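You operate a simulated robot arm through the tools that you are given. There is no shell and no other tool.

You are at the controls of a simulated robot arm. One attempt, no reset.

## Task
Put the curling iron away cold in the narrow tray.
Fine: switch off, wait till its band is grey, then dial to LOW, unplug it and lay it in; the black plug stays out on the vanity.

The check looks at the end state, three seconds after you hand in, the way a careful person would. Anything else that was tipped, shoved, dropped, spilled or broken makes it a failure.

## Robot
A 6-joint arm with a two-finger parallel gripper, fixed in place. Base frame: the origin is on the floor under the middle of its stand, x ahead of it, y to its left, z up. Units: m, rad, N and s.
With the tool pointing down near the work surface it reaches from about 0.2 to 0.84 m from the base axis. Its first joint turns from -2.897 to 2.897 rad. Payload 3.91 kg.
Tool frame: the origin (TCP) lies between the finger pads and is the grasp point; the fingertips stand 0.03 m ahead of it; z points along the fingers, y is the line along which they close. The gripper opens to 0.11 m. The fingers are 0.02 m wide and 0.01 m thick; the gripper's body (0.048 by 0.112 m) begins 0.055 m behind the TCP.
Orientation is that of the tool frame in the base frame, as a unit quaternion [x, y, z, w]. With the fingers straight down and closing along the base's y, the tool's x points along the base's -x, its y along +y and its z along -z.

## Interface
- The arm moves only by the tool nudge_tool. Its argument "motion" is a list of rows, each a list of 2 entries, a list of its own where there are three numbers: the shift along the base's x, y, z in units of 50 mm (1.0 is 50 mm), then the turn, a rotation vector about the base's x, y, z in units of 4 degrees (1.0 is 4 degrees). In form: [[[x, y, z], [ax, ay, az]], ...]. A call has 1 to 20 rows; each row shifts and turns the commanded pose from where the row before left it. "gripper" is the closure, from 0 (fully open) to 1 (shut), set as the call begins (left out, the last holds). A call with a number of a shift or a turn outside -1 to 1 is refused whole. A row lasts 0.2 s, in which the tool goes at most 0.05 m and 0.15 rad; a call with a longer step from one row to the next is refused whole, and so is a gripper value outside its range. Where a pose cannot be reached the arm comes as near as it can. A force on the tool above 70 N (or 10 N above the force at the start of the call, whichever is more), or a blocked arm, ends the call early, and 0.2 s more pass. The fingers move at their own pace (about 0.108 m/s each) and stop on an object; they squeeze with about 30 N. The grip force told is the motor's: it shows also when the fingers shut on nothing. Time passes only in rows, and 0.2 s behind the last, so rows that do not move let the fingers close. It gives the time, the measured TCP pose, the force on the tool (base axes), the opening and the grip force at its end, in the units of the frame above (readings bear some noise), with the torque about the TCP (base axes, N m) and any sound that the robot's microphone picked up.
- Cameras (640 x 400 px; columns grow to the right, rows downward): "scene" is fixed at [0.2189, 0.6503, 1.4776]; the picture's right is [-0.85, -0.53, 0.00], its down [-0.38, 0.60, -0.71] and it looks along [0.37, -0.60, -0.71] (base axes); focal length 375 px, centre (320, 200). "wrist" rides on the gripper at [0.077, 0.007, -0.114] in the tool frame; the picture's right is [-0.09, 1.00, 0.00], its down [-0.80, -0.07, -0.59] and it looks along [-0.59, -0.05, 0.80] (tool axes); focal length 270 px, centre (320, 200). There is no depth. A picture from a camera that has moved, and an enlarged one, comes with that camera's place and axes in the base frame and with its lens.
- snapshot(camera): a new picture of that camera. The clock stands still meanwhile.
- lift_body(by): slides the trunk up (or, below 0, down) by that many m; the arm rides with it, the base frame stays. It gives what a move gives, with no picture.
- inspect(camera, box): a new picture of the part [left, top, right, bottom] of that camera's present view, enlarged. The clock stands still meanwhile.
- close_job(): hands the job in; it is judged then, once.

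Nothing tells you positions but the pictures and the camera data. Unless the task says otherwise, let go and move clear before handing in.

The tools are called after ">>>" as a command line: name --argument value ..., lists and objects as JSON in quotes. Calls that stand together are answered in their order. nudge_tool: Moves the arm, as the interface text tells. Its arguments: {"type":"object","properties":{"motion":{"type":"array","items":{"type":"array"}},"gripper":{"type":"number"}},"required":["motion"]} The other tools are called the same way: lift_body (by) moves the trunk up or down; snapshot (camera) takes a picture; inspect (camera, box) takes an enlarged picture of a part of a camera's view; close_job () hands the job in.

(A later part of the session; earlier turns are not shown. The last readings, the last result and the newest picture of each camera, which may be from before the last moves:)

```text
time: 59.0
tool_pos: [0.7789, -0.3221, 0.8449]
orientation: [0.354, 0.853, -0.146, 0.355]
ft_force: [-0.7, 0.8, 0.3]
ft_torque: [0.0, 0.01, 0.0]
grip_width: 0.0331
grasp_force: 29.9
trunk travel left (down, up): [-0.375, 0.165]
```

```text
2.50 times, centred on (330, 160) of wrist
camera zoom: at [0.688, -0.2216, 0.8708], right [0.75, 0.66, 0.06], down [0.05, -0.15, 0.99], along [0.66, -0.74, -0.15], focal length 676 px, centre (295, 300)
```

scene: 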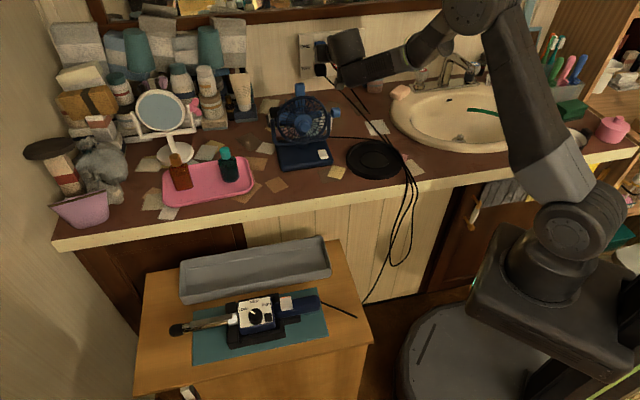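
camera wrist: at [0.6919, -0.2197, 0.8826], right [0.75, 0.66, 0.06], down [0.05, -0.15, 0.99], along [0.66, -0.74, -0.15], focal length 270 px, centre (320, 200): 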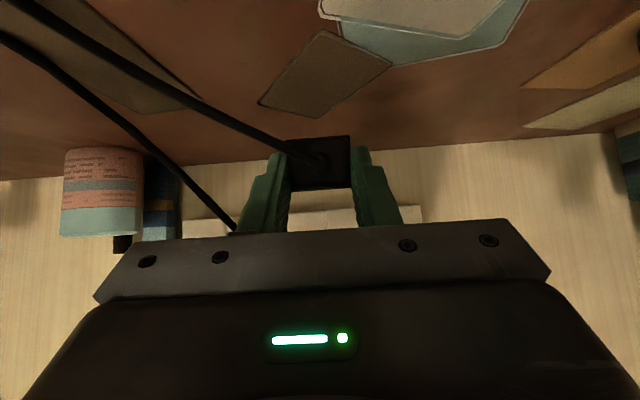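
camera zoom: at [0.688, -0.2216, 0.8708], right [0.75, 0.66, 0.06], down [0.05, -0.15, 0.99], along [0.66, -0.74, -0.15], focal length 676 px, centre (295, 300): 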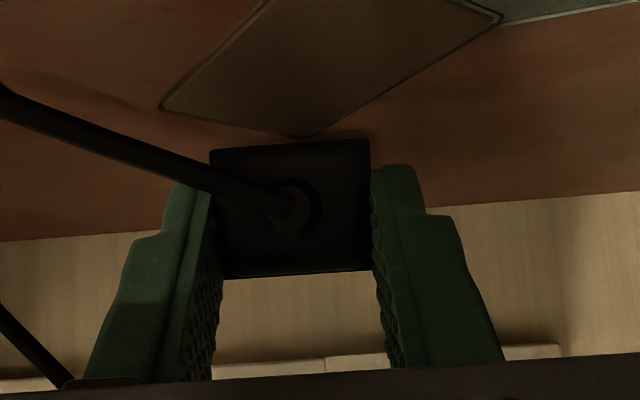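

>>> inspect --camera "scene" --box '[300, 40, 420, 150]'

>>> snapshot --camera "scene"

```text
3.64 times, centred on (360, 95) of scene
camera zoom: at [0.2189, 0.6503, 1.4776], right [-0.85, -0.53, 0.0], down [-0.38, 0.6, -0.71], along [0.37, -0.6, -0.71], focal length 1363 px, centre (174, 582)
```

zoom: 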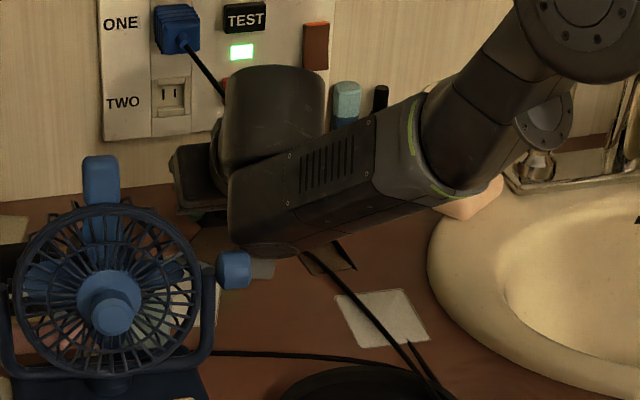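

```text
taken
```

scene: 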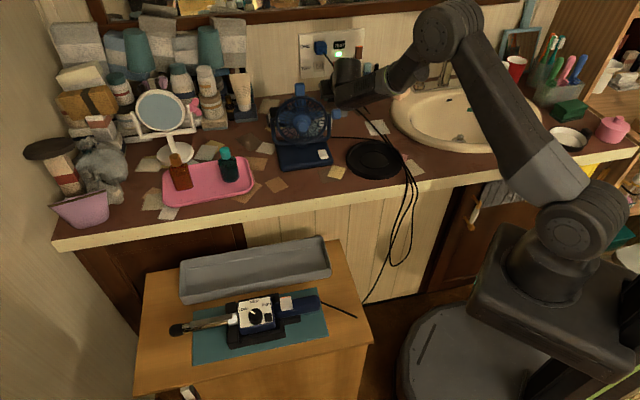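

>>> inspect --camera "scene" --box '[260, 70, 360, 180]'

```text
3.64 times, centred on (310, 125) of scene
camera zoom: at [0.2189, 0.6503, 1.4776], right [-0.85, -0.53, 0.0], down [-0.38, 0.6, -0.71], along [0.37, -0.6, -0.71], focal length 1363 px, centre (356, 473)
```

zoom: 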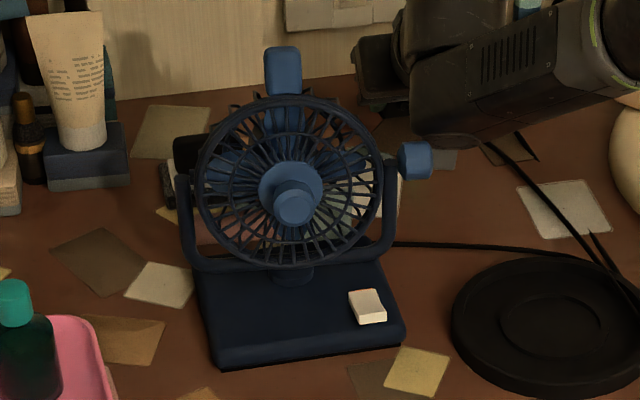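

The arm's reading drifted a few millimetres, so the forearm may be brushing the fan's side knob. I'm backing straight up before going on, then checking the fan.

>>> nudge_tool --motion '[[[0, 0, 0.1], [0, 0, 0]], [[0, 0, 0.2], [0, 0, 0]], [[0, 0, 0.3], [0, 0, 0]], [[0, 0, 0.3], [0, 0, 0]]]'

>>> inspect --camera "scene" --box '[260, 70, 360, 180]'

```text
time: 60.0
tool_pos: [0.783, -0.3187, 0.887]
orientation: [0.353, 0.854, -0.146, 0.354]
ft_force: [0.0, 0.5, -0.2]
ft_torque: [0.01, 0.03, 0.03]
grip_width: 0.033
grasp_force: 30.5
trunk travel left (down, up): [-0.375, 0.165]
```

```text
3.64 times, centred on (310, 125) of scene
camera zoom: at [0.2189, 0.6503, 1.4776], right [-0.85, -0.53, 0.0], down [-0.38, 0.6, -0.71], along [0.37, -0.6, -0.71], focal length 1363 px, centre (356, 473)
```

zoom: 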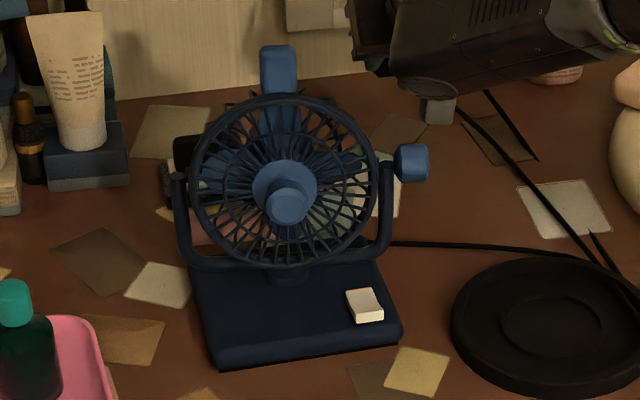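

The fan was nudged slightly, about 4 mm. I'm moving well away from it along the wall to s≈0.265 at this height, and will set the plug down there.

>>> nudge_tool --motion '[[[-0.3, -0.3, 0.1], [0, 0, 0]], [[-0.3, -0.3, 0], [0, 0, 0]], [[-0.3, -0.3, 0], [0, 0, 0]]]'

>>> snapshot --camera "wrist"

>>> inspect --camera "scene" --box '[260, 50, 440, 180]'

```text
time: 60.8
tool_pos: [0.737, -0.3648, 0.8925]
orientation: [0.353, 0.854, -0.146, 0.354]
ft_force: [-0.5, 0.4, 0.9]
ft_torque: [0.02, 0.01, 0.01]
grip_width: 0.0329
grasp_force: 29.7
trunk travel left (down, up): [-0.375, 0.165]
```

```text
taken
camera wrist: at [0.645, -0.2652, 0.9196], right [0.75, 0.66, 0.06], down [0.05, -0.15, 0.99], along [0.66, -0.73, -0.15], focal length 270 px, centre (320, 200)
```

wrist: 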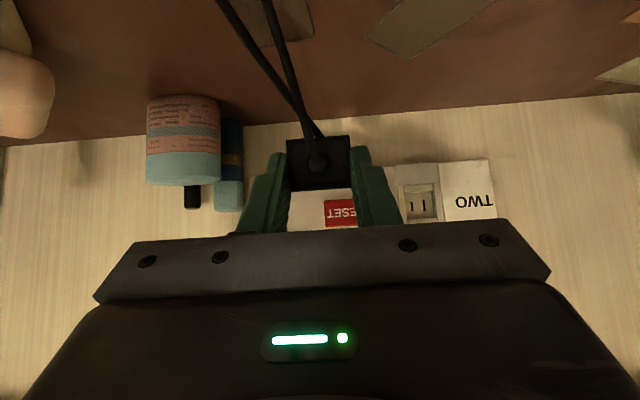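

```text
3.08 times, centred on (350, 115) of scene
camera zoom: at [0.2189, 0.6503, 1.4776], right [-0.85, -0.53, 0.0], down [-0.38, 0.6, -0.71], along [0.37, -0.6, -0.71], focal length 1153 px, centre (228, 462)
```

zoom: 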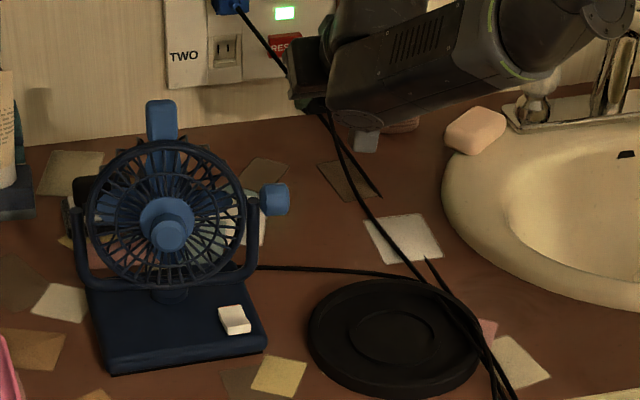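

>>> nudge_tool --motion '[[[0, 0, -0.25], [0, 0, 0]], [[0, 0, -0.25], [0, 0, 0]], [[0, 0, -0.25], [0, 0, 0]], [[0, 0, -0.1], [0, 0, 0]]]'

>>> inspect --camera "scene" --box '[260, 50, 440, 180]'

>>> snapshot --camera "wrist"

```text
time: 61.8
tool_pos: [0.7362, -0.3653, 0.85]
orientation: [0.354, 0.853, -0.146, 0.354]
ft_force: [0.2, 0.3, 0.1]
ft_torque: [-0.01, 0.02, -0.04]
grip_width: 0.0332
grasp_force: 30.0
trunk travel left (down, up): [-0.375, 0.165]
```

```text
3.08 times, centred on (350, 115) of scene
camera zoom: at [0.2189, 0.6503, 1.4776], right [-0.85, -0.53, 0.0], down [-0.38, 0.6, -0.71], along [0.37, -0.6, -0.71], focal length 1153 px, centre (228, 462)
```

zoom: 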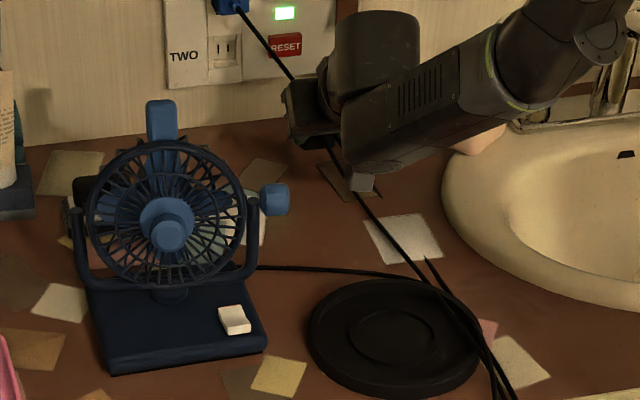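

```text
taken
camera wrist: at [0.6446, -0.2647, 0.8774], right [0.75, 0.66, 0.06], down [0.05, -0.15, 0.99], along [0.66, -0.74, -0.15], focal length 270 px, centre (320, 200)
```

wrist: 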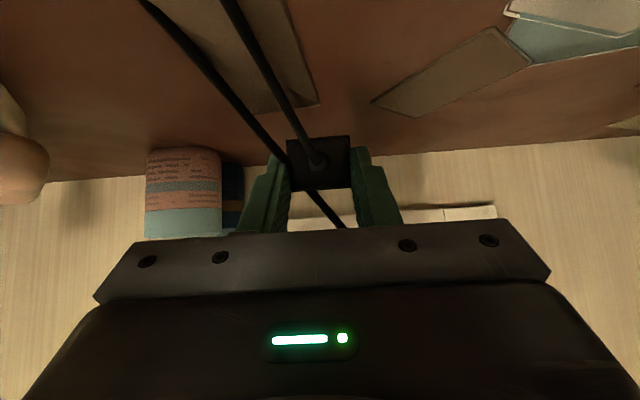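

>>> nudge_tool --motion '[[[0, 0, -0.06], [0, 0, 0]], [[0, 0, -0.06], [0, 0, 0]]]'

>>> nudge_tool --motion '[[[0, 0, -0.06], [0, 0, 0]], [[0, 0, -0.06], [0, 0, 0]]]'

>>> inspect --camera "wrist" --box '[220, 80, 440, 240]'

>>> inspect --camera "scene" --box '[320, 70, 420, 140]'

```text
time: 62.4
tool_pos: [0.7353, -0.3652, 0.8451]
orientation: [0.354, 0.853, -0.146, 0.354]
ft_force: [-0.5, 0.1, -0.1]
ft_torque: [0.01, 0.01, -0.01]
grip_width: 0.0332
grasp_force: 29.6
trunk travel left (down, up): [-0.375, 0.165]
```

```text
time: 63.0
tool_pos: [0.7359, -0.3645, 0.8389]
orientation: [0.353, 0.853, -0.146, 0.355]
ft_force: [-0.8, -0.8, 6.1]
ft_torque: [-0.27, -0.12, -0.02]
grip_width: 0.0329
grasp_force: 29.9
trunk travel left (down, up): [-0.375, 0.165]
```

```text
2.50 times, centred on (330, 160) of wrist
camera zoom: at [0.6448, -0.2638, 0.8658], right [0.75, 0.66, 0.06], down [0.05, -0.15, 0.99], along [0.66, -0.74, -0.15], focal length 676 px, centre (295, 300)
```

zoom: 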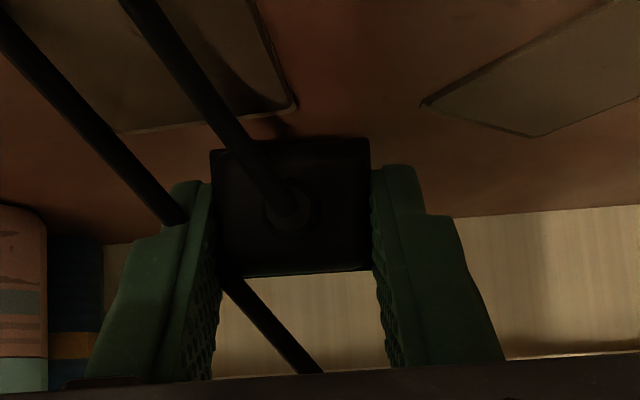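

```text
5.71 times, centred on (370, 105) of scene
camera zoom: at [0.2189, 0.6503, 1.4776], right [-0.85, -0.53, 0.0], down [-0.38, 0.6, -0.71], along [0.37, -0.6, -0.71], focal length 2141 px, centre (34, 743)
```

zoom: 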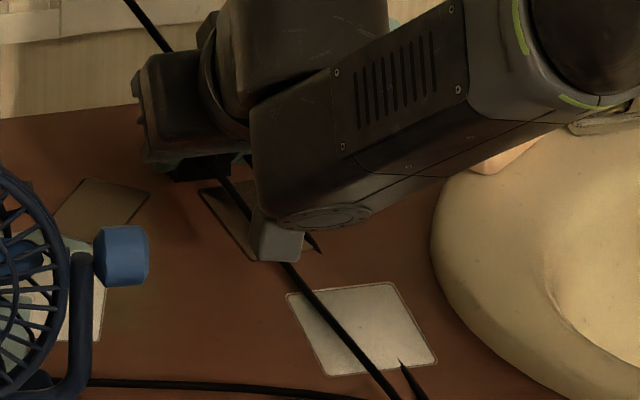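

The plug's nose is touching the vanity at 6 N. I'm opening the fingers to release it.

>>> nudge_tool --motion '[[[0, 0, 0], [0, 0, 0]], [[0, 0, 0], [0, 0, 0]], [[0, 0, 0], [0, 0, 0]]]' --gripper 0.5

>>> inspect --camera "wrist" --box '[220, 80, 440, 240]'

```text
time: 63.8
tool_pos: [0.7363, -0.3638, 0.838]
orientation: [0.353, 0.854, -0.146, 0.354]
ft_force: [0.2, -0.4, 0.7]
ft_torque: [0.02, 0.03, -0.03]
grip_width: 0.0553
grasp_force: 0.0
trunk travel left (down, up): [-0.375, 0.165]
```

```text
2.50 times, centred on (330, 160) of wrist
camera zoom: at [0.645, -0.2638, 0.8645], right [0.75, 0.66, 0.06], down [0.05, -0.15, 0.99], along [0.66, -0.74, -0.15], focal length 676 px, centre (295, 300)
```

zoom: 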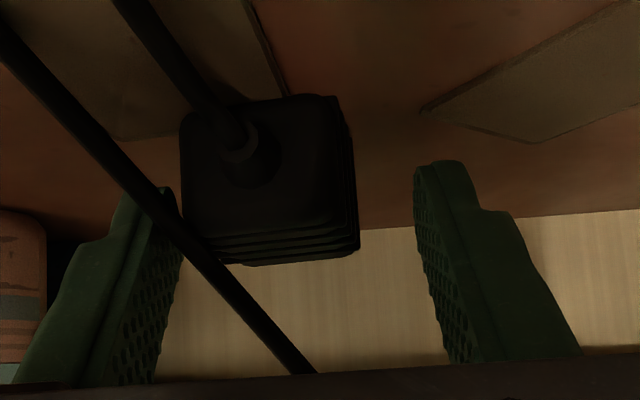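

The plug is resting on the vanity. I'm opening a bit more, then withdrawing up and back along the tool axis.

>>> nudge_tool --motion '[[[0, 0, 0], [0, 0, 0]], [[0, 0, 0], [0, 0, 0]], [[-0.1, 0.1, 0.14], [0, 0, 0]], [[-0.2, 0.2, 0.28], [0, 0, 0]], [[-0.2, 0.2, 0.28], [0, 0, 0]], [[-0.2, 0.2, 0.28], [0, 0, 0]]]' --gripper 0.36

>>> snapshot --camera "wrist"

>>> inspect --camera "scene" --box '[260, 50, 440, 180]'

```text
time: 65.2
tool_pos: [0.6997, -0.3294, 0.8878]
orientation: [0.353, 0.854, -0.146, 0.354]
ft_force: [-0.4, 1.0, 0.3]
ft_torque: [-0.01, -0.01, 0.01]
grip_width: 0.0706
grasp_force: 0.0
trunk travel left (down, up): [-0.375, 0.165]
```

```text
taken
camera wrist: at [0.6103, -0.2288, 0.9141], right [0.75, 0.66, 0.06], down [0.05, -0.15, 0.99], along [0.66, -0.73, -0.15], focal length 270 px, centre (320, 200)
```

wrist: 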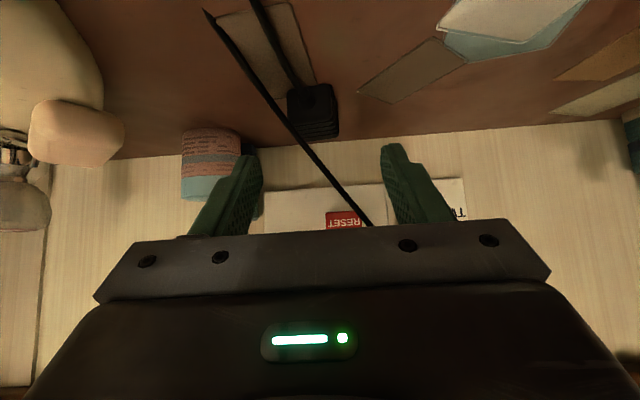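

```text
3.08 times, centred on (350, 115) of scene
camera zoom: at [0.2189, 0.6503, 1.4776], right [-0.85, -0.53, 0.0], down [-0.38, 0.6, -0.71], along [0.37, -0.6, -0.71], focal length 1153 px, centre (228, 462)
```

zoom: 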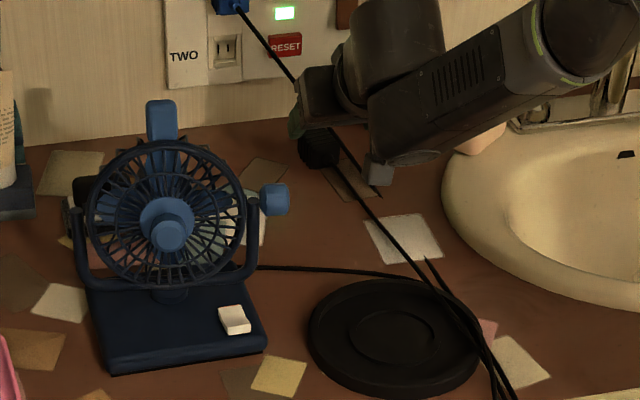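

The black plug rests on the vanity, unplugged, with the fan's blue plug still in. I'm rising and returning to the cabinet to handle the iron.

>>> nudge_tool --motion '[[[-0.3, 0.3, 0.42], [0, 0, 0]], [[-0.3, 0.3, 0.42], [0, 0, 0]], [[0, 0, 0.85], [0, 0, 0]], [[0, 0, 0.85], [0, 0, 0]], [[0, 0, 0.85], [0, 0, 0]], [[0, 0, 0.85], [0, 0, 0]], [[-0.2, 0.2, 0], [0.9944, 0.9944, 0]], [[-0.2, 0.2, 0], [0.9944, 0.9944, 0]], [[-0.2, 0.2, 0], [0.9944, 0.9944, 0]], [[-0.2, 0.2, 0], [0.9944, 0.9944, 0]], [[-0.2, 0.2, 0], [0.9944, 0.9944, 0]], [[-0.2, 0.2, 0], [0.9944, 0.9944, 0]], [[-0.2, 0.2, 0], [0.9944, 0.9944, 0]], [[-0.2, 0.2, 0], [0.9944, 0.9944, 0]]]'

>>> snapshot --camera "scene"

>>> inspect --camera "scene" --box '[260, 50, 440, 180]'

```text
time: 68.2
tool_pos: [0.5908, -0.2191, 1.0991]
orientation: [0.383, 0.924, 0.001, -0.001]
ft_force: [0.2, 0.0, 0.4]
ft_torque: [0.04, -0.01, 0.01]
grip_width: 0.0704
grasp_force: 0.0
trunk travel left (down, up): [-0.375, 0.165]
```

```text
taken
```

scene: 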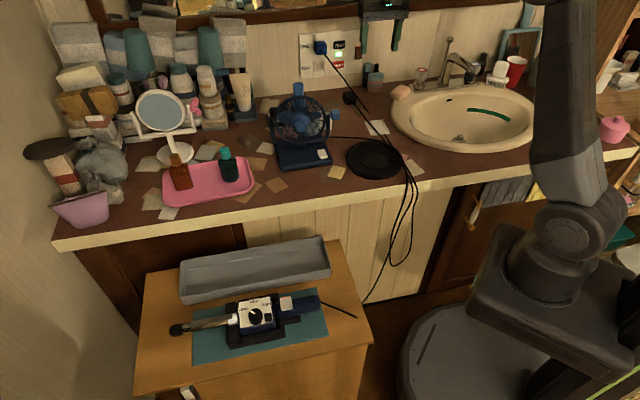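

```text
3.08 times, centred on (350, 115) of scene
camera zoom: at [0.2189, 0.6503, 1.4776], right [-0.85, -0.53, 0.0], down [-0.38, 0.6, -0.71], along [0.37, -0.6, -0.71], focal length 1153 px, centre (228, 462)
```

zoom: 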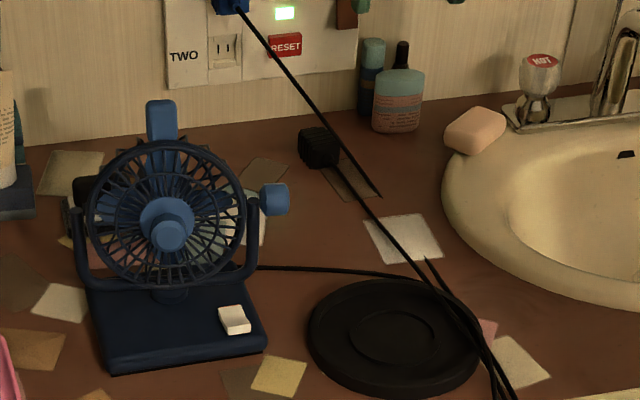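

Everything on the vanity looks in order. I'm swinging back over the cabinet to measure the tray and iron from above.

>>> nudge_tool --motion '[[[-0.079, 0.4035, 0], [0, 0, 0.978]], [[-0.079, 0.4035, 0], [0, 0, 0.978]], [[-0.079, 0.4035, 0], [0, 0, 0.978]], [[-0.079, 0.4035, 0], [0, 0, 0.978]], [[-0.079, 0.4035, 0], [0, 0, 0.978]], [[-0.079, 0.4035, 0], [0, 0, 0.978]], [[-0.079, 0.4035, 0], [0, 0, 0.978]], [[-0.079, 0.4035, 0], [0, 0, 0.978]], [[-0.079, 0.4035, 0], [0, 0, 0.978]], [[-0.079, 0.4035, 0], [0, 0, 0.978]], [[-0.079, 0.4035, 0], [0, 0, 0.978]], [[-0.079, 0.4035, 0], [0, 0, 0.978]], [[-0.079, 0.4035, 0], [0, 0, 0.978]], [[-0.079, 0.4035, 0], [0, 0, 0.978]], [[-0.079, 0.4035, 0], [0, 0, 0.978]], [[-0.079, 0.4035, 0], [0, 0, 0.978]], [[-0.079, 0.4035, 0], [0, 0, 0.978]], [[-0.079, 0.4035, 0], [0, 0, 0.978]], [[-0.079, 0.4035, 0], [0, 0, 0.978]], [[-0.079, 0.4035, 0], [0, 0, 0.978]]]' --gripper 0

>>> nudge_tool --motion '[[[-0.079, 0.4035, 0], [0, 0, 0.978]], [[-0.079, 0.4035, 0], [0, 0, 0.978]], [[-0.079, 0.4035, 0], [0, 0, 0.978]]]'

>>> snapshot --camera "wrist"

>>> inspect --camera "scene" --box '[160, 225, 370, 365]'

```text
time: 72.4
tool_pos: [0.5114, 0.1842, 1.1007]
orientation: [-0.286, 0.958, 0.001, 0.0]
ft_force: [-0.4, -0.3, 0.1]
ft_torque: [-0.01, -0.03, 0.01]
grip_width: 0.1099
grasp_force: 0.2
trunk travel left (down, up): [-0.375, 0.165]
```

```text
time: 73.2
tool_pos: [0.4981, 0.2446, 1.0993]
orientation: [-0.383, 0.924, 0.0, -0.001]
ft_force: [-0.6, 0.3, 0.9]
ft_torque: [-0.02, 0.05, 0.01]
grip_width: 0.1101
grasp_force: 0.0
trunk travel left (down, up): [-0.375, 0.165]
```

```text
taken
camera wrist: at [0.4394, 0.1948, 1.2146], right [-0.64, 0.77, 0.0], down [0.62, 0.52, 0.6], along [0.46, 0.38, -0.8], focal length 270 px, centre (320, 200)
```

wrist: 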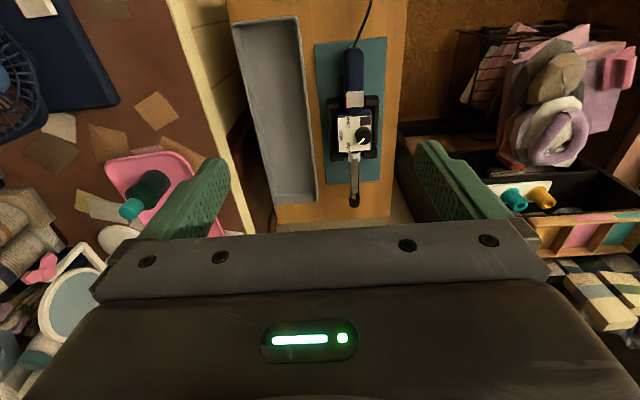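

```text
2.86 times, centred on (265, 295) of scene
camera zoom: at [0.2189, 0.6503, 1.4776], right [-0.85, -0.53, 0.0], down [-0.38, 0.6, -0.71], along [0.37, -0.6, -0.71], focal length 1071 px, centre (477, -71)
```

zoom: 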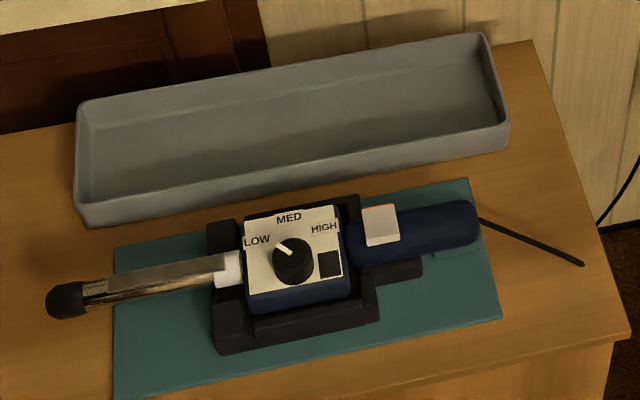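

>>> inspect --camera "wrist" --box '[220, 0, 420, 220]'

>>> inspect --camera "scene" --box '[215, 280, 325, 355]'

>>> inspect --camera "wrist" --box '[310, 30, 410, 220]'

```text
1.82 times, centred on (320, 110) of wrist
camera zoom: at [0.4394, 0.1948, 1.2146], right [-0.64, 0.77, 0.0], down [0.62, 0.52, 0.6], along [0.46, 0.38, -0.8], focal length 491 px, centre (320, 364)
```

zoom: 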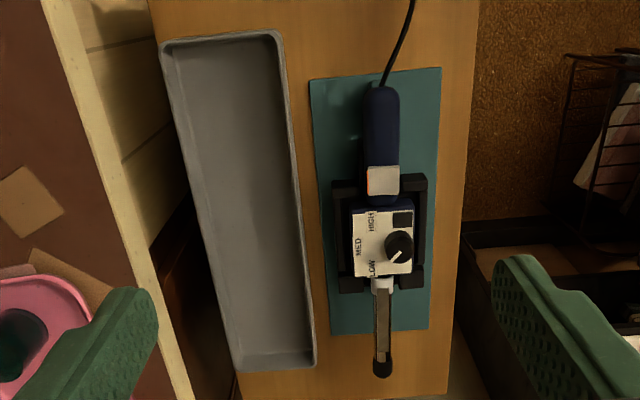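

```text
5.33 times, centred on (270, 318) of scene
camera zoom: at [0.2189, 0.6503, 1.4776], right [-0.85, -0.53, 0.0], down [-0.38, 0.6, -0.71], along [0.37, -0.6, -0.71], focal length 1998 px, centre (587, -427)
```

zoom: 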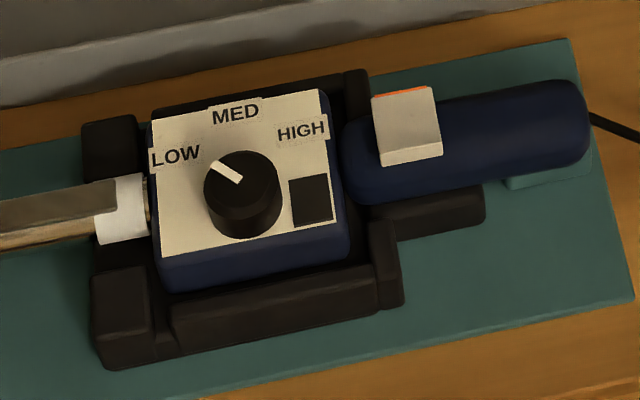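

```text
2.11 times, centred on (360, 125) of wrist
camera zoom: at [0.4394, 0.1948, 1.2146], right [-0.64, 0.77, 0.0], down [0.62, 0.52, 0.6], along [0.46, 0.38, -0.8], focal length 569 px, centre (236, 358)
```

zoom: 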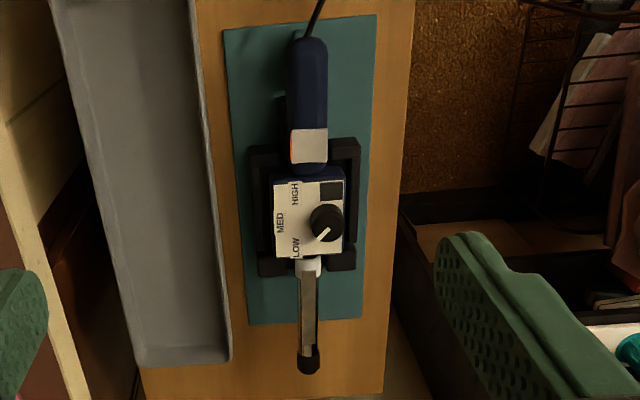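

The tray and iron lengths look close: tray about 0.353 m outside, iron about 0.333 m. I'll measure both more precisely.

>>> inspect --camera "scene" --box '[170, 250, 230, 340]'

>>> inspect --camera "scene" --box '[290, 225, 360, 325]'

>>> inspect --camera "wrist" --box '[225, 10, 375, 90]'

>>> inspect --camera "wrist" --box '[260, 150, 380, 225]'

```text
4.44 times, centred on (200, 295) of scene
camera zoom: at [0.2189, 0.6503, 1.4776], right [-0.85, -0.53, 0.0], down [-0.38, 0.6, -0.71], along [0.37, -0.6, -0.71], focal length 1665 px, centre (853, -222)
```

zoom: 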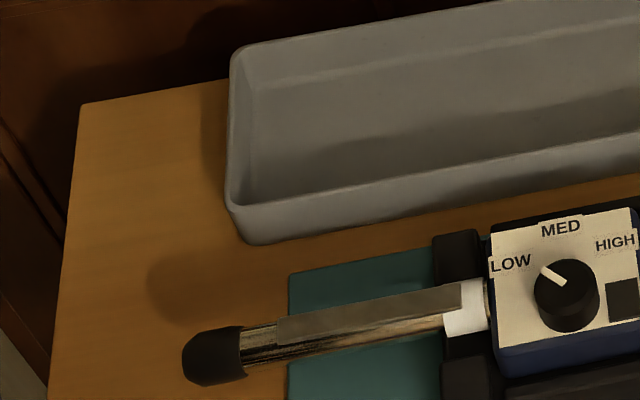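

```text
4.00 times, centred on (325, 275) of scene
camera zoom: at [0.2189, 0.6503, 1.4776], right [-0.85, -0.53, 0.0], down [-0.38, 0.6, -0.71], along [0.37, -0.6, -0.71], focal length 1499 px, centre (300, -100)
```

zoom: 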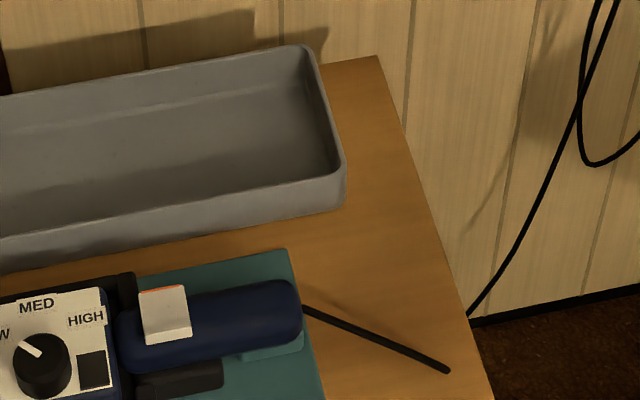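

```text
4.27 times, centred on (300, 50) of wrist
camera zoom: at [0.4394, 0.1948, 1.2146], right [-0.64, 0.77, 0.0], down [0.62, 0.52, 0.6], along [0.46, 0.38, -0.8], focal length 1153 px, centre (405, 840)
```

zoom: 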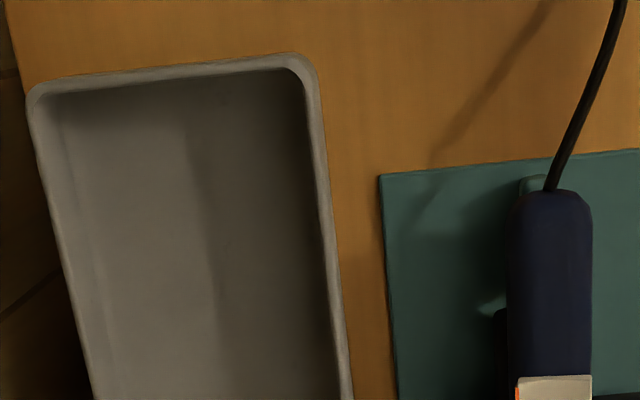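

```text
5.33 times, centred on (320, 188) of wrist
camera zoom: at [0.4394, 0.1948, 1.2146], right [-0.64, 0.77, 0.0], down [0.62, 0.52, 0.6], along [0.46, 0.38, -0.8], focal length 1442 px, centre (320, 267)
```

zoom: 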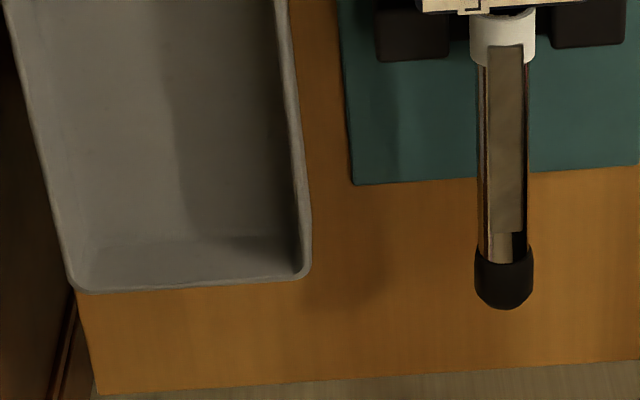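

The iron measures about 0.335 m and the tray about 0.35 m inside, so it fits. The box section is 64–66 mm wide at s≈0.66, d≈0.124, so I'll grasp it by its sides above the cradle bars and near its balance point. I'm moving above it now.

>>> nudge_tool --motion '[[[0.148, 0.343, -0.74], [0, 0, 0]], [[0.148, 0.343, -0.74], [0, 0, 0]], [[0.148, 0.343, -0.74], [0, 0, 0]], [[0.148, 0.343, -0.74], [0, 0, 0]], [[0.148, 0.343, -0.74], [0, 0, 0]], [[0.148, 0.343, -0.74], [0, 0, 0]], [[0.148, 0.343, -0.74], [0, 0, 0]], [[0.148, 0.343, -0.5], [0, 0, 0]]]'

>>> snapshot --camera "wrist"

>>> inspect --camera "scene" --box '[200, 260, 330, 360]'

```text
time: 75.0
tool_pos: [0.5595, 0.3837, 0.8125]
orientation: [-0.382, 0.924, 0.001, 0.001]
ft_force: [0.2, 0.1, -0.7]
ft_torque: [0.02, -0.05, 0.05]
grip_width: 0.11
grasp_force: 0.0
trunk travel left (down, up): [-0.375, 0.165]
```

```text
taken
camera wrist: at [0.4996, 0.3345, 0.9283], right [-0.64, 0.77, 0.0], down [0.62, 0.52, 0.6], along [0.46, 0.38, -0.8], focal length 270 px, centre (320, 200)
```

wrist: 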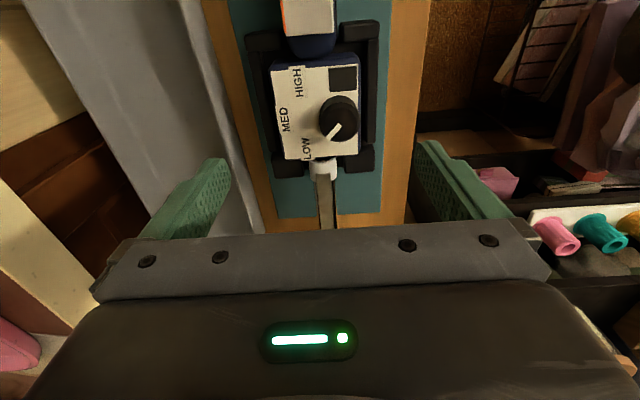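

```text
4.00 times, centred on (265, 310) of scene
camera zoom: at [0.2189, 0.6503, 1.4776], right [-0.85, -0.53, 0.0], down [-0.38, 0.6, -0.71], along [0.37, -0.6, -0.71], focal length 1499 px, centre (540, -240)
```

zoom: 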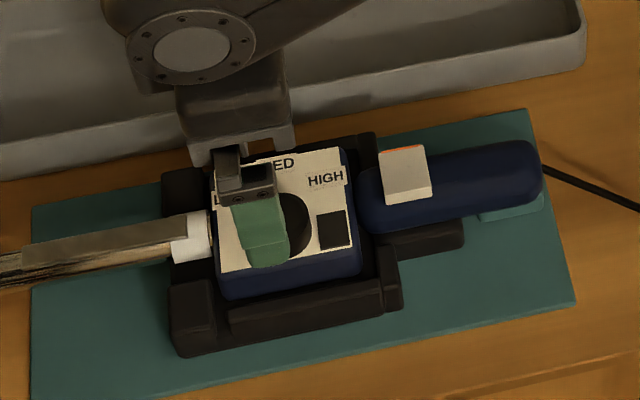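

>>> inspect --camera "wrist" --box '[200, 20, 440, 220]'

```text
2.00 times, centred on (320, 120) of wrist
camera zoom: at [0.4996, 0.3345, 0.9283], right [-0.64, 0.77, 0.0], down [0.62, 0.52, 0.6], along [0.46, 0.38, -0.8], focal length 541 px, centre (320, 360)
```

zoom: 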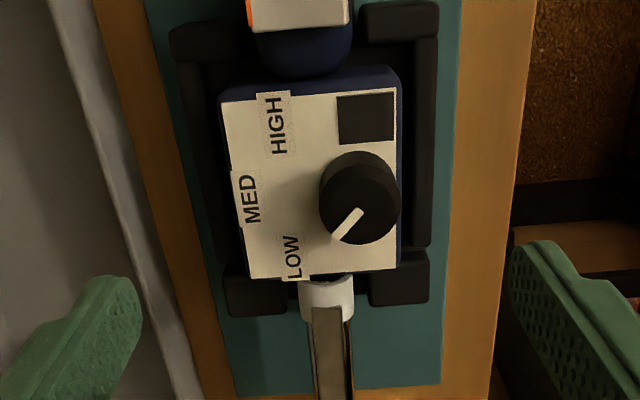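

The tool is centred on the box. I'm lowering with the fingers wide open.

>>> nudge_tool --motion '[[[0, 0, -0.5], [0, 0, 0]], [[0, 0, -0.5], [0, 0, 0]], [[0, 0, -0.4], [0, 0, 0]], [[0, 0, -0.2], [0, 0, 0]]]'

>>> snapshot --camera "wrist"

>>> inspect --camera "scene" --box '[200, 260, 330, 360]'

```text
time: 76.0
tool_pos: [0.5588, 0.3827, 0.7354]
orientation: [-0.381, 0.924, 0.0, 0.001]
ft_force: [0.2, 0.4, 0.0]
ft_torque: [-0.03, -0.02, 0.02]
grip_width: 0.1101
grasp_force: 0.1
trunk travel left (down, up): [-0.375, 0.165]
```

```text
taken
camera wrist: at [0.4987, 0.3341, 0.8501], right [-0.64, 0.77, 0.0], down [0.62, 0.52, 0.6], along [0.46, 0.38, -0.8], focal length 270 px, centre (320, 200)
```

wrist: 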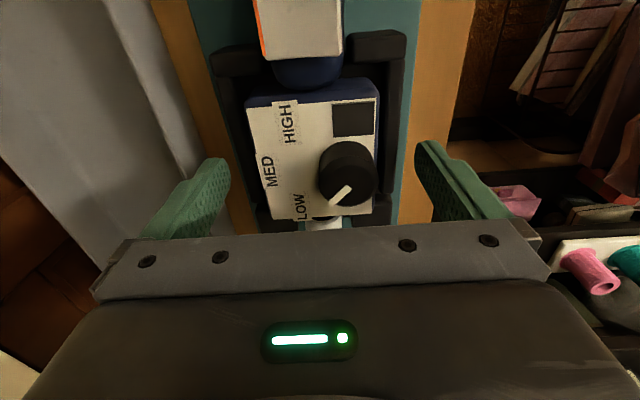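

```text
4.00 times, centred on (265, 310) of scene
camera zoom: at [0.2189, 0.6503, 1.4776], right [-0.85, -0.53, 0.0], down [-0.38, 0.6, -0.71], along [0.37, -0.6, -0.71], focal length 1499 px, centre (540, -240)
```

zoom: 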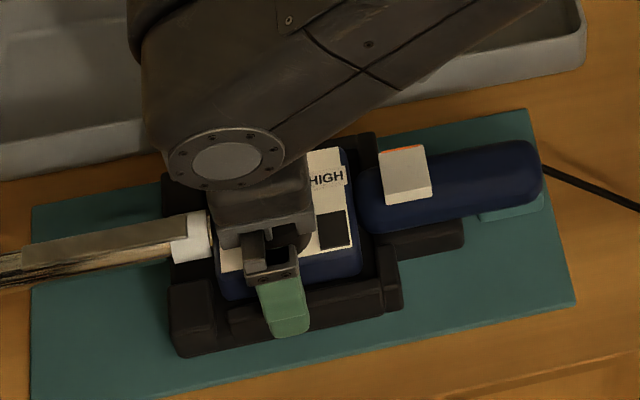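

>>> nudge_tool --motion '[[[0, 0, -0.12], [0, 0, 0]], [[0, 0, -0.1], [0, 0, 0]]]'

>>> nudge_tool --motion '[[[0, 0, 0], [0, 0, 0]], [[0, 0, 0], [0, 0, 0]], [[0, 0, 0], [0, 0, 0]]]' --gripper 1

>>> snapshot --camera "wrist"

>>> inspect --camera "scene" --box '[200, 260, 330, 360]'

```text
time: 76.6
tool_pos: [0.5585, 0.3843, 0.724]
orientation: [-0.382, 0.924, 0.0, 0.0]
ft_force: [-1.2, 0.7, 0.4]
ft_torque: [-0.02, 0.05, 0.02]
grip_width: 0.11
grasp_force: 0.0
trunk travel left (down, up): [-0.375, 0.165]
```

```text
time: 77.4
tool_pos: [0.5578, 0.3834, 0.7241]
orientation: [-0.381, 0.925, 0.0, 0.0]
ft_force: [2.3, -3.4, -0.2]
ft_torque: [-0.31, -0.33, -0.04]
grip_width: 0.0997
grasp_force: 29.9
trunk travel left (down, up): [-0.375, 0.165]
```

```text
taken
camera wrist: at [0.4987, 0.3339, 0.8389], right [-0.64, 0.77, 0.0], down [0.62, 0.52, 0.59], along [0.46, 0.38, -0.8], focal length 270 px, centre (320, 200)
```

wrist: 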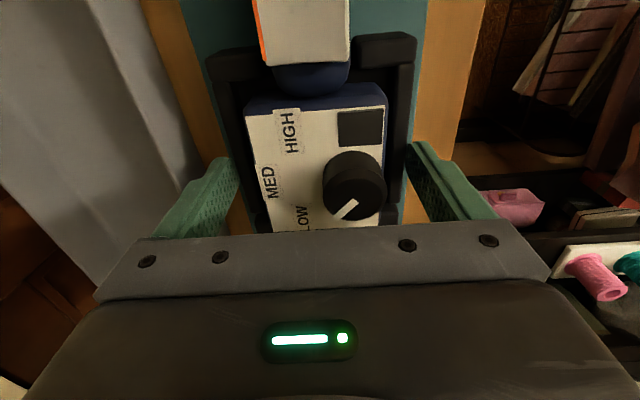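

```text
4.00 times, centred on (265, 310) of scene
camera zoom: at [0.2189, 0.6503, 1.4776], right [-0.85, -0.53, 0.0], down [-0.38, 0.6, -0.71], along [0.37, -0.6, -0.71], focal length 1499 px, centre (540, -240)
```

zoom: 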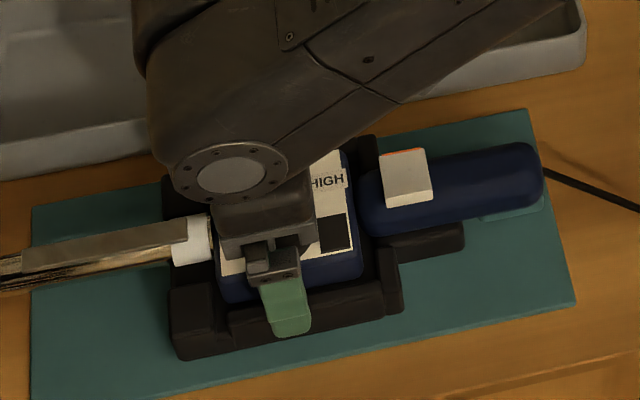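

The fingers closed on the cradle bars, 99.7 mm across, rather than the box. I'm opening, rising until the tips clear the bars, and testing with a partial close.

>>> nudge_tool --motion '[[[0, 0, 0], [0, 0, 0]], [[0, 0, 0], [0, 0, 0]], [[0, 0, 0.12], [0, 0, 0]], [[0, 0, 0.12], [0, 0, 0]]]' --gripper 0

>>> nudge_tool --motion '[[[0, 0, 0], [0, 0, 0]], [[0, 0, 0], [0, 0, 0]]]' --gripper 0.22

>>> inspect --camera "scene" --box '[200, 260, 330, 360]'

>>> inspect --camera "wrist" --box '[180, 20, 460, 240]'

```text
time: 78.4
tool_pos: [0.5572, 0.3828, 0.7365]
orientation: [-0.382, 0.924, 0.001, 0.001]
ft_force: [0.0, 1.1, 0.5]
ft_torque: [0.02, -0.02, -0.01]
grip_width: 0.1101
grasp_force: 0.0
trunk travel left (down, up): [-0.375, 0.165]
```

```text
time: 79.0
tool_pos: [0.5579, 0.3825, 0.7353]
orientation: [-0.382, 0.924, 0.0, 0.0]
ft_force: [-0.6, 0.0, -0.1]
ft_torque: [-0.03, 0.01, 0.0]
grip_width: 0.086
grasp_force: 0.1
trunk travel left (down, up): [-0.375, 0.165]
```

```text
4.00 times, centred on (265, 310) of scene
camera zoom: at [0.2189, 0.6503, 1.4776], right [-0.85, -0.53, 0.0], down [-0.38, 0.6, -0.71], along [0.37, -0.6, -0.71], focal length 1499 px, centre (540, -240)
```

zoom: 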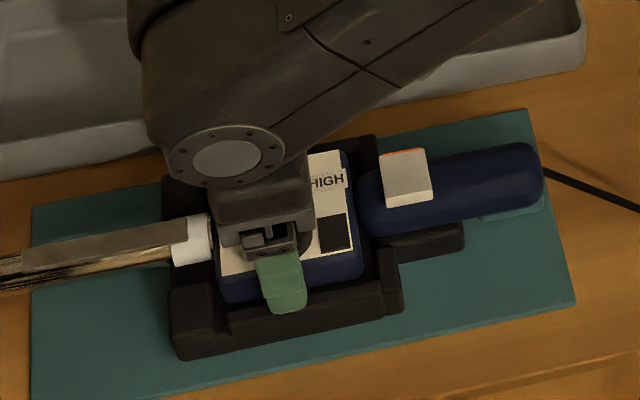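

```text
1.82 times, centred on (320, 130) of wrist
camera zoom: at [0.4991, 0.3332, 0.8505], right [-0.64, 0.77, 0.0], down [0.62, 0.52, 0.59], along [0.46, 0.38, -0.8], focal length 491 px, centre (320, 327)
```

zoom: 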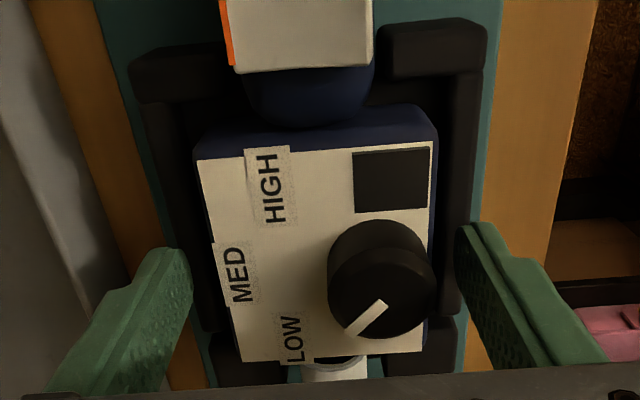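

The fingertips now clear the bars. I'm closing on the box itself.

>>> nudge_tool --motion '[[[0, 0, 0], [0, 0, 0]], [[0, 0, 0], [0, 0, 0]], [[0, 0, 0], [0, 0, 0]], [[0, 0, 0], [0, 0, 0]]]' --gripper 1

>>> inspect --camera "scene" --box '[200, 260, 330, 360]'

>>> inspect --camera "wrist" --box '[180, 20, 460, 240]'

```text
time: 80.0
tool_pos: [0.5583, 0.3834, 0.7346]
orientation: [-0.382, 0.924, 0.0, 0.0]
ft_force: [-2.3, 1.8, -0.4]
ft_torque: [0.16, 0.13, -0.02]
grip_width: 0.0678
grasp_force: 29.4
trunk travel left (down, up): [-0.375, 0.165]
```

```text
4.00 times, centred on (265, 310) of scene
camera zoom: at [0.2189, 0.6503, 1.4776], right [-0.85, -0.53, 0.0], down [-0.38, 0.6, -0.71], along [0.37, -0.6, -0.71], focal length 1499 px, centre (540, -240)
```

zoom: 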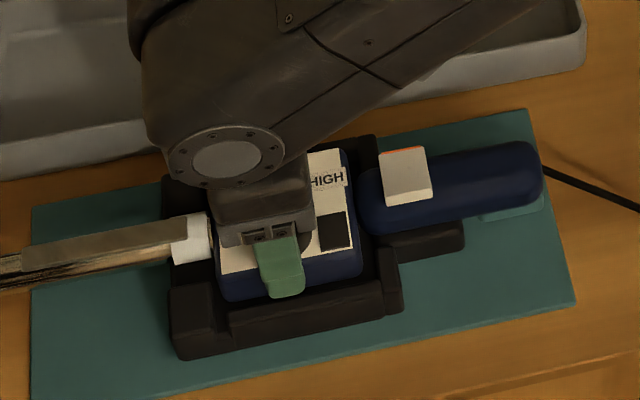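

```text
1.82 times, centred on (320, 130) of wrist
camera zoom: at [0.4989, 0.3334, 0.8505], right [-0.64, 0.77, 0.0], down [0.62, 0.52, 0.59], along [0.46, 0.38, -0.8], focal length 491 px, centre (320, 327)
```

zoom: 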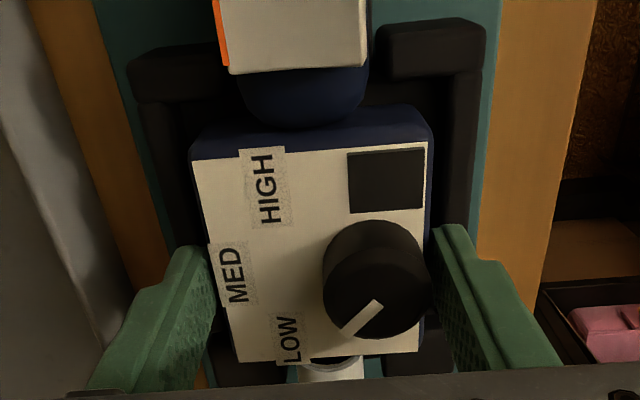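

The box is gripped at 67.8 mm. I'll lift a little and check that it holds level.

>>> nudge_tool --motion '[[[0, 0, 0.1], [0, 0, 0]], [[0, 0, 0.15], [0, 0, 0]], [[0, 0, 0.2], [0, 0, 0]]]'

>>> inspect --camera "scene" --box '[160, 225, 370, 365]'

>>> snapshot --camera "wrist"

```text
time: 80.8
tool_pos: [0.5588, 0.3828, 0.7589]
orientation: [-0.381, 0.925, -0.001, 0.0]
ft_force: [0.1, -0.1, -5.3]
ft_torque: [0.05, -0.08, 0.0]
grip_width: 0.0679
grasp_force: 30.2
trunk travel left (down, up): [-0.375, 0.165]
```

```text
2.86 times, centred on (265, 295) of scene
camera zoom: at [0.2189, 0.6503, 1.4776], right [-0.85, -0.53, 0.0], down [-0.38, 0.6, -0.71], along [0.37, -0.6, -0.71], focal length 1071 px, centre (477, -71)
```

zoom: 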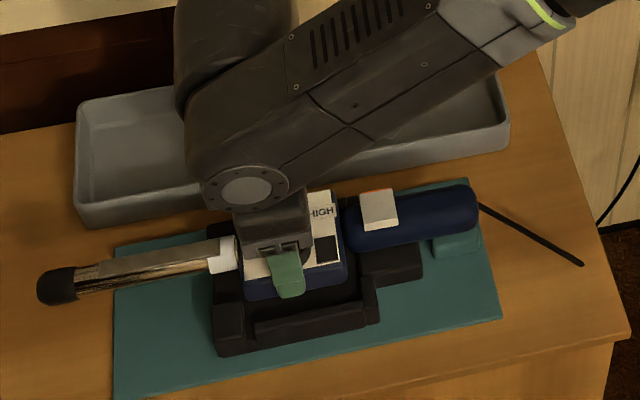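

```text
taken
camera wrist: at [0.4996, 0.3331, 0.8736], right [-0.64, 0.77, 0.0], down [0.62, 0.52, 0.59], along [0.46, 0.38, -0.8], focal length 270 px, centre (320, 200)
```

wrist: 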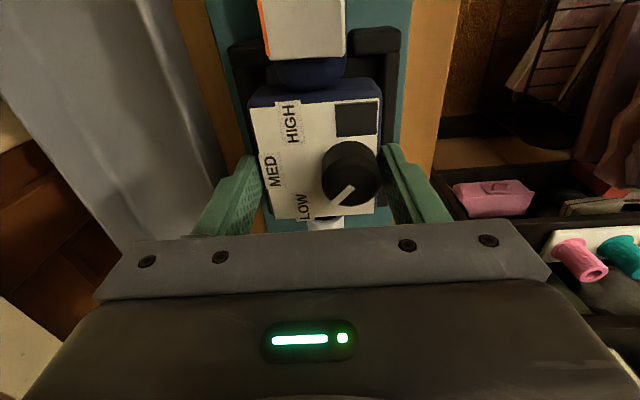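

The iron lifts level at about 5 N. I'm raising it clear of the tray rim, then moving over the tray.

>>> nudge_tool --motion '[[[0, 0, 0.3], [0, 0, 0]], [[0, 0, 0.5], [0, 0, 0]], [[0, 0, 0.5], [0, 0, 0]], [[0.15, -0.24, 0.1], [0, 0, 0]], [[0.3, -0.487, 0], [0, 0, 0]], [[0.3, -0.487, 0], [0, 0, 0]], [[0.3, -0.487, 0], [0, 0, 0]], [[0.3, -0.487, 0], [0, 0, 0]], [[0.15, -0.247, 0], [0, 0, 0]]]'

>>> snapshot --camera "wrist"

>>> inspect --camera "scene" --box '[160, 205, 370, 345]'

```text
time: 82.8
tool_pos: [0.6346, 0.2605, 0.8273]
orientation: [-0.383, 0.924, 0.0, 0.001]
ft_force: [-1.0, -0.8, -5.4]
ft_torque: [0.03, -0.06, 0.0]
grip_width: 0.0677
grasp_force: 29.9
trunk travel left (down, up): [-0.375, 0.165]
```

```text
taken
camera wrist: at [0.5751, 0.211, 0.9422], right [-0.64, 0.77, 0.0], down [0.62, 0.52, 0.59], along [0.46, 0.38, -0.8], focal length 270 px, centre (320, 200)
```

wrist: 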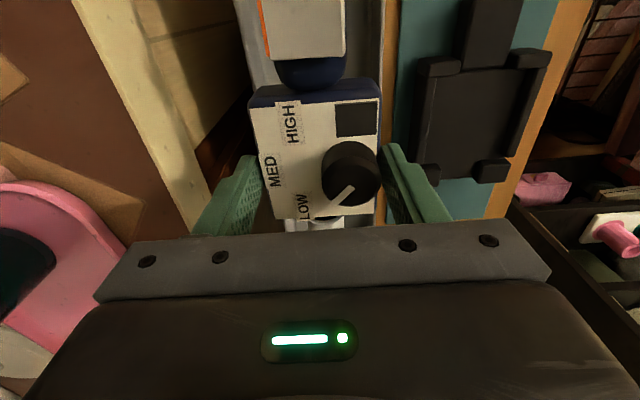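

```text
2.86 times, centred on (265, 275) of scene
camera zoom: at [0.2189, 0.6503, 1.4776], right [-0.85, -0.53, 0.0], down [-0.38, 0.6, -0.71], along [0.37, -0.6, -0.71], focal length 1071 px, centre (477, -14)
```

zoom: 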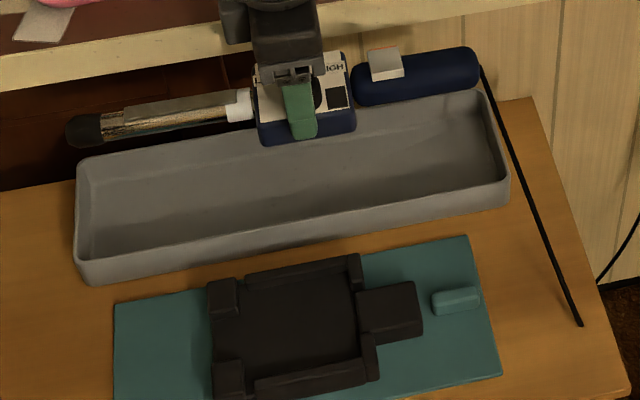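

The iron is over the tray and parallel to it, with estimated end margins of about 1 cm. I'm lowering partway to check the side clearances.

>>> nudge_tool --motion '[[[0, 0, -0.3], [0, 0, 0]], [[0, 0, -0.4], [0, 0, 0]], [[0, 0, -0.4], [0, 0, 0]], [[0, 0, -0.25], [0, 0, 0]]]'

>>> snapshot --camera "wrist"

>>> inspect --camera "scene" --box '[160, 205, 370, 345]'

>>> inspect --camera "wrist" --box '[200, 0, 440, 240]'

```text
time: 83.8
tool_pos: [0.6327, 0.2616, 0.7598]
orientation: [-0.382, 0.924, 0.0, 0.0]
ft_force: [-0.6, 1.0, -3.5]
ft_torque: [0.01, -0.06, -0.01]
grip_width: 0.0677
grasp_force: 30.0
trunk travel left (down, up): [-0.375, 0.165]
```

```text
taken
camera wrist: at [0.5741, 0.2123, 0.8747], right [-0.64, 0.77, 0.0], down [0.62, 0.52, 0.59], along [0.46, 0.38, -0.8], focal length 270 px, centre (320, 200)
```

wrist: 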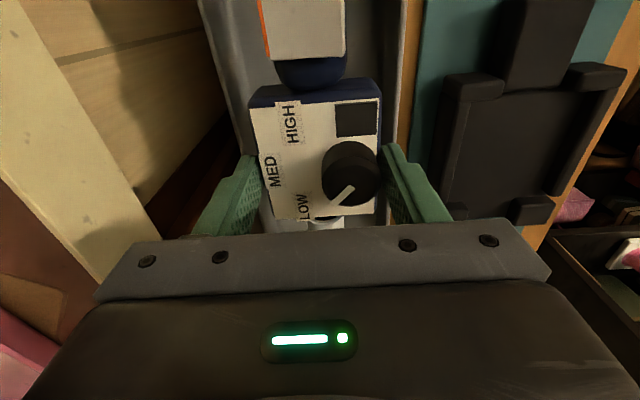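

```text
2.86 times, centred on (265, 275) of scene
camera zoom: at [0.2189, 0.6503, 1.4776], right [-0.85, -0.53, 0.0], down [-0.38, 0.6, -0.71], along [0.37, -0.6, -0.71], focal length 1071 px, centre (477, -14)
```

zoom: 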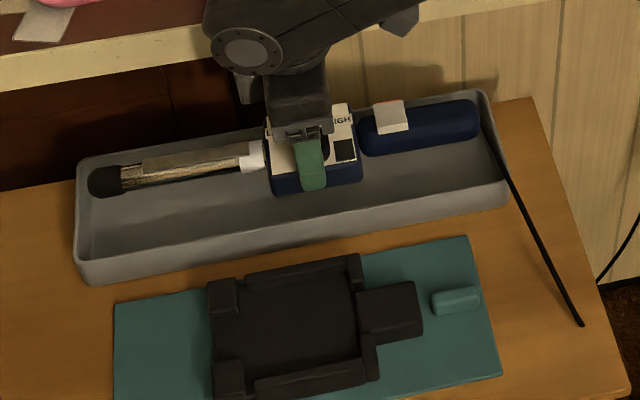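

```text
1.67 times, centred on (320, 120) of wrist
camera zoom: at [0.5741, 0.2123, 0.8747], right [-0.64, 0.77, 0.0], down [0.62, 0.52, 0.59], along [0.46, 0.38, -0.8], focal length 450 px, centre (320, 333)
```

zoom: 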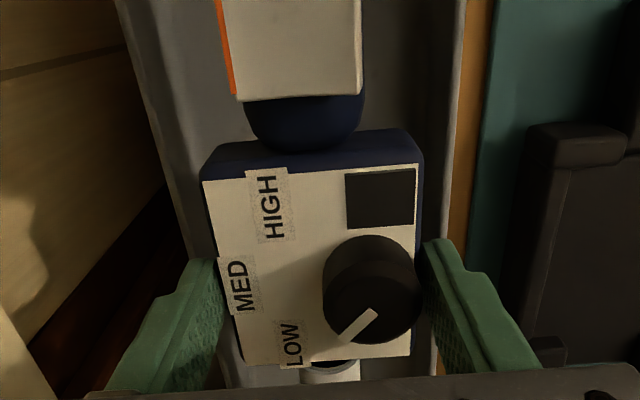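

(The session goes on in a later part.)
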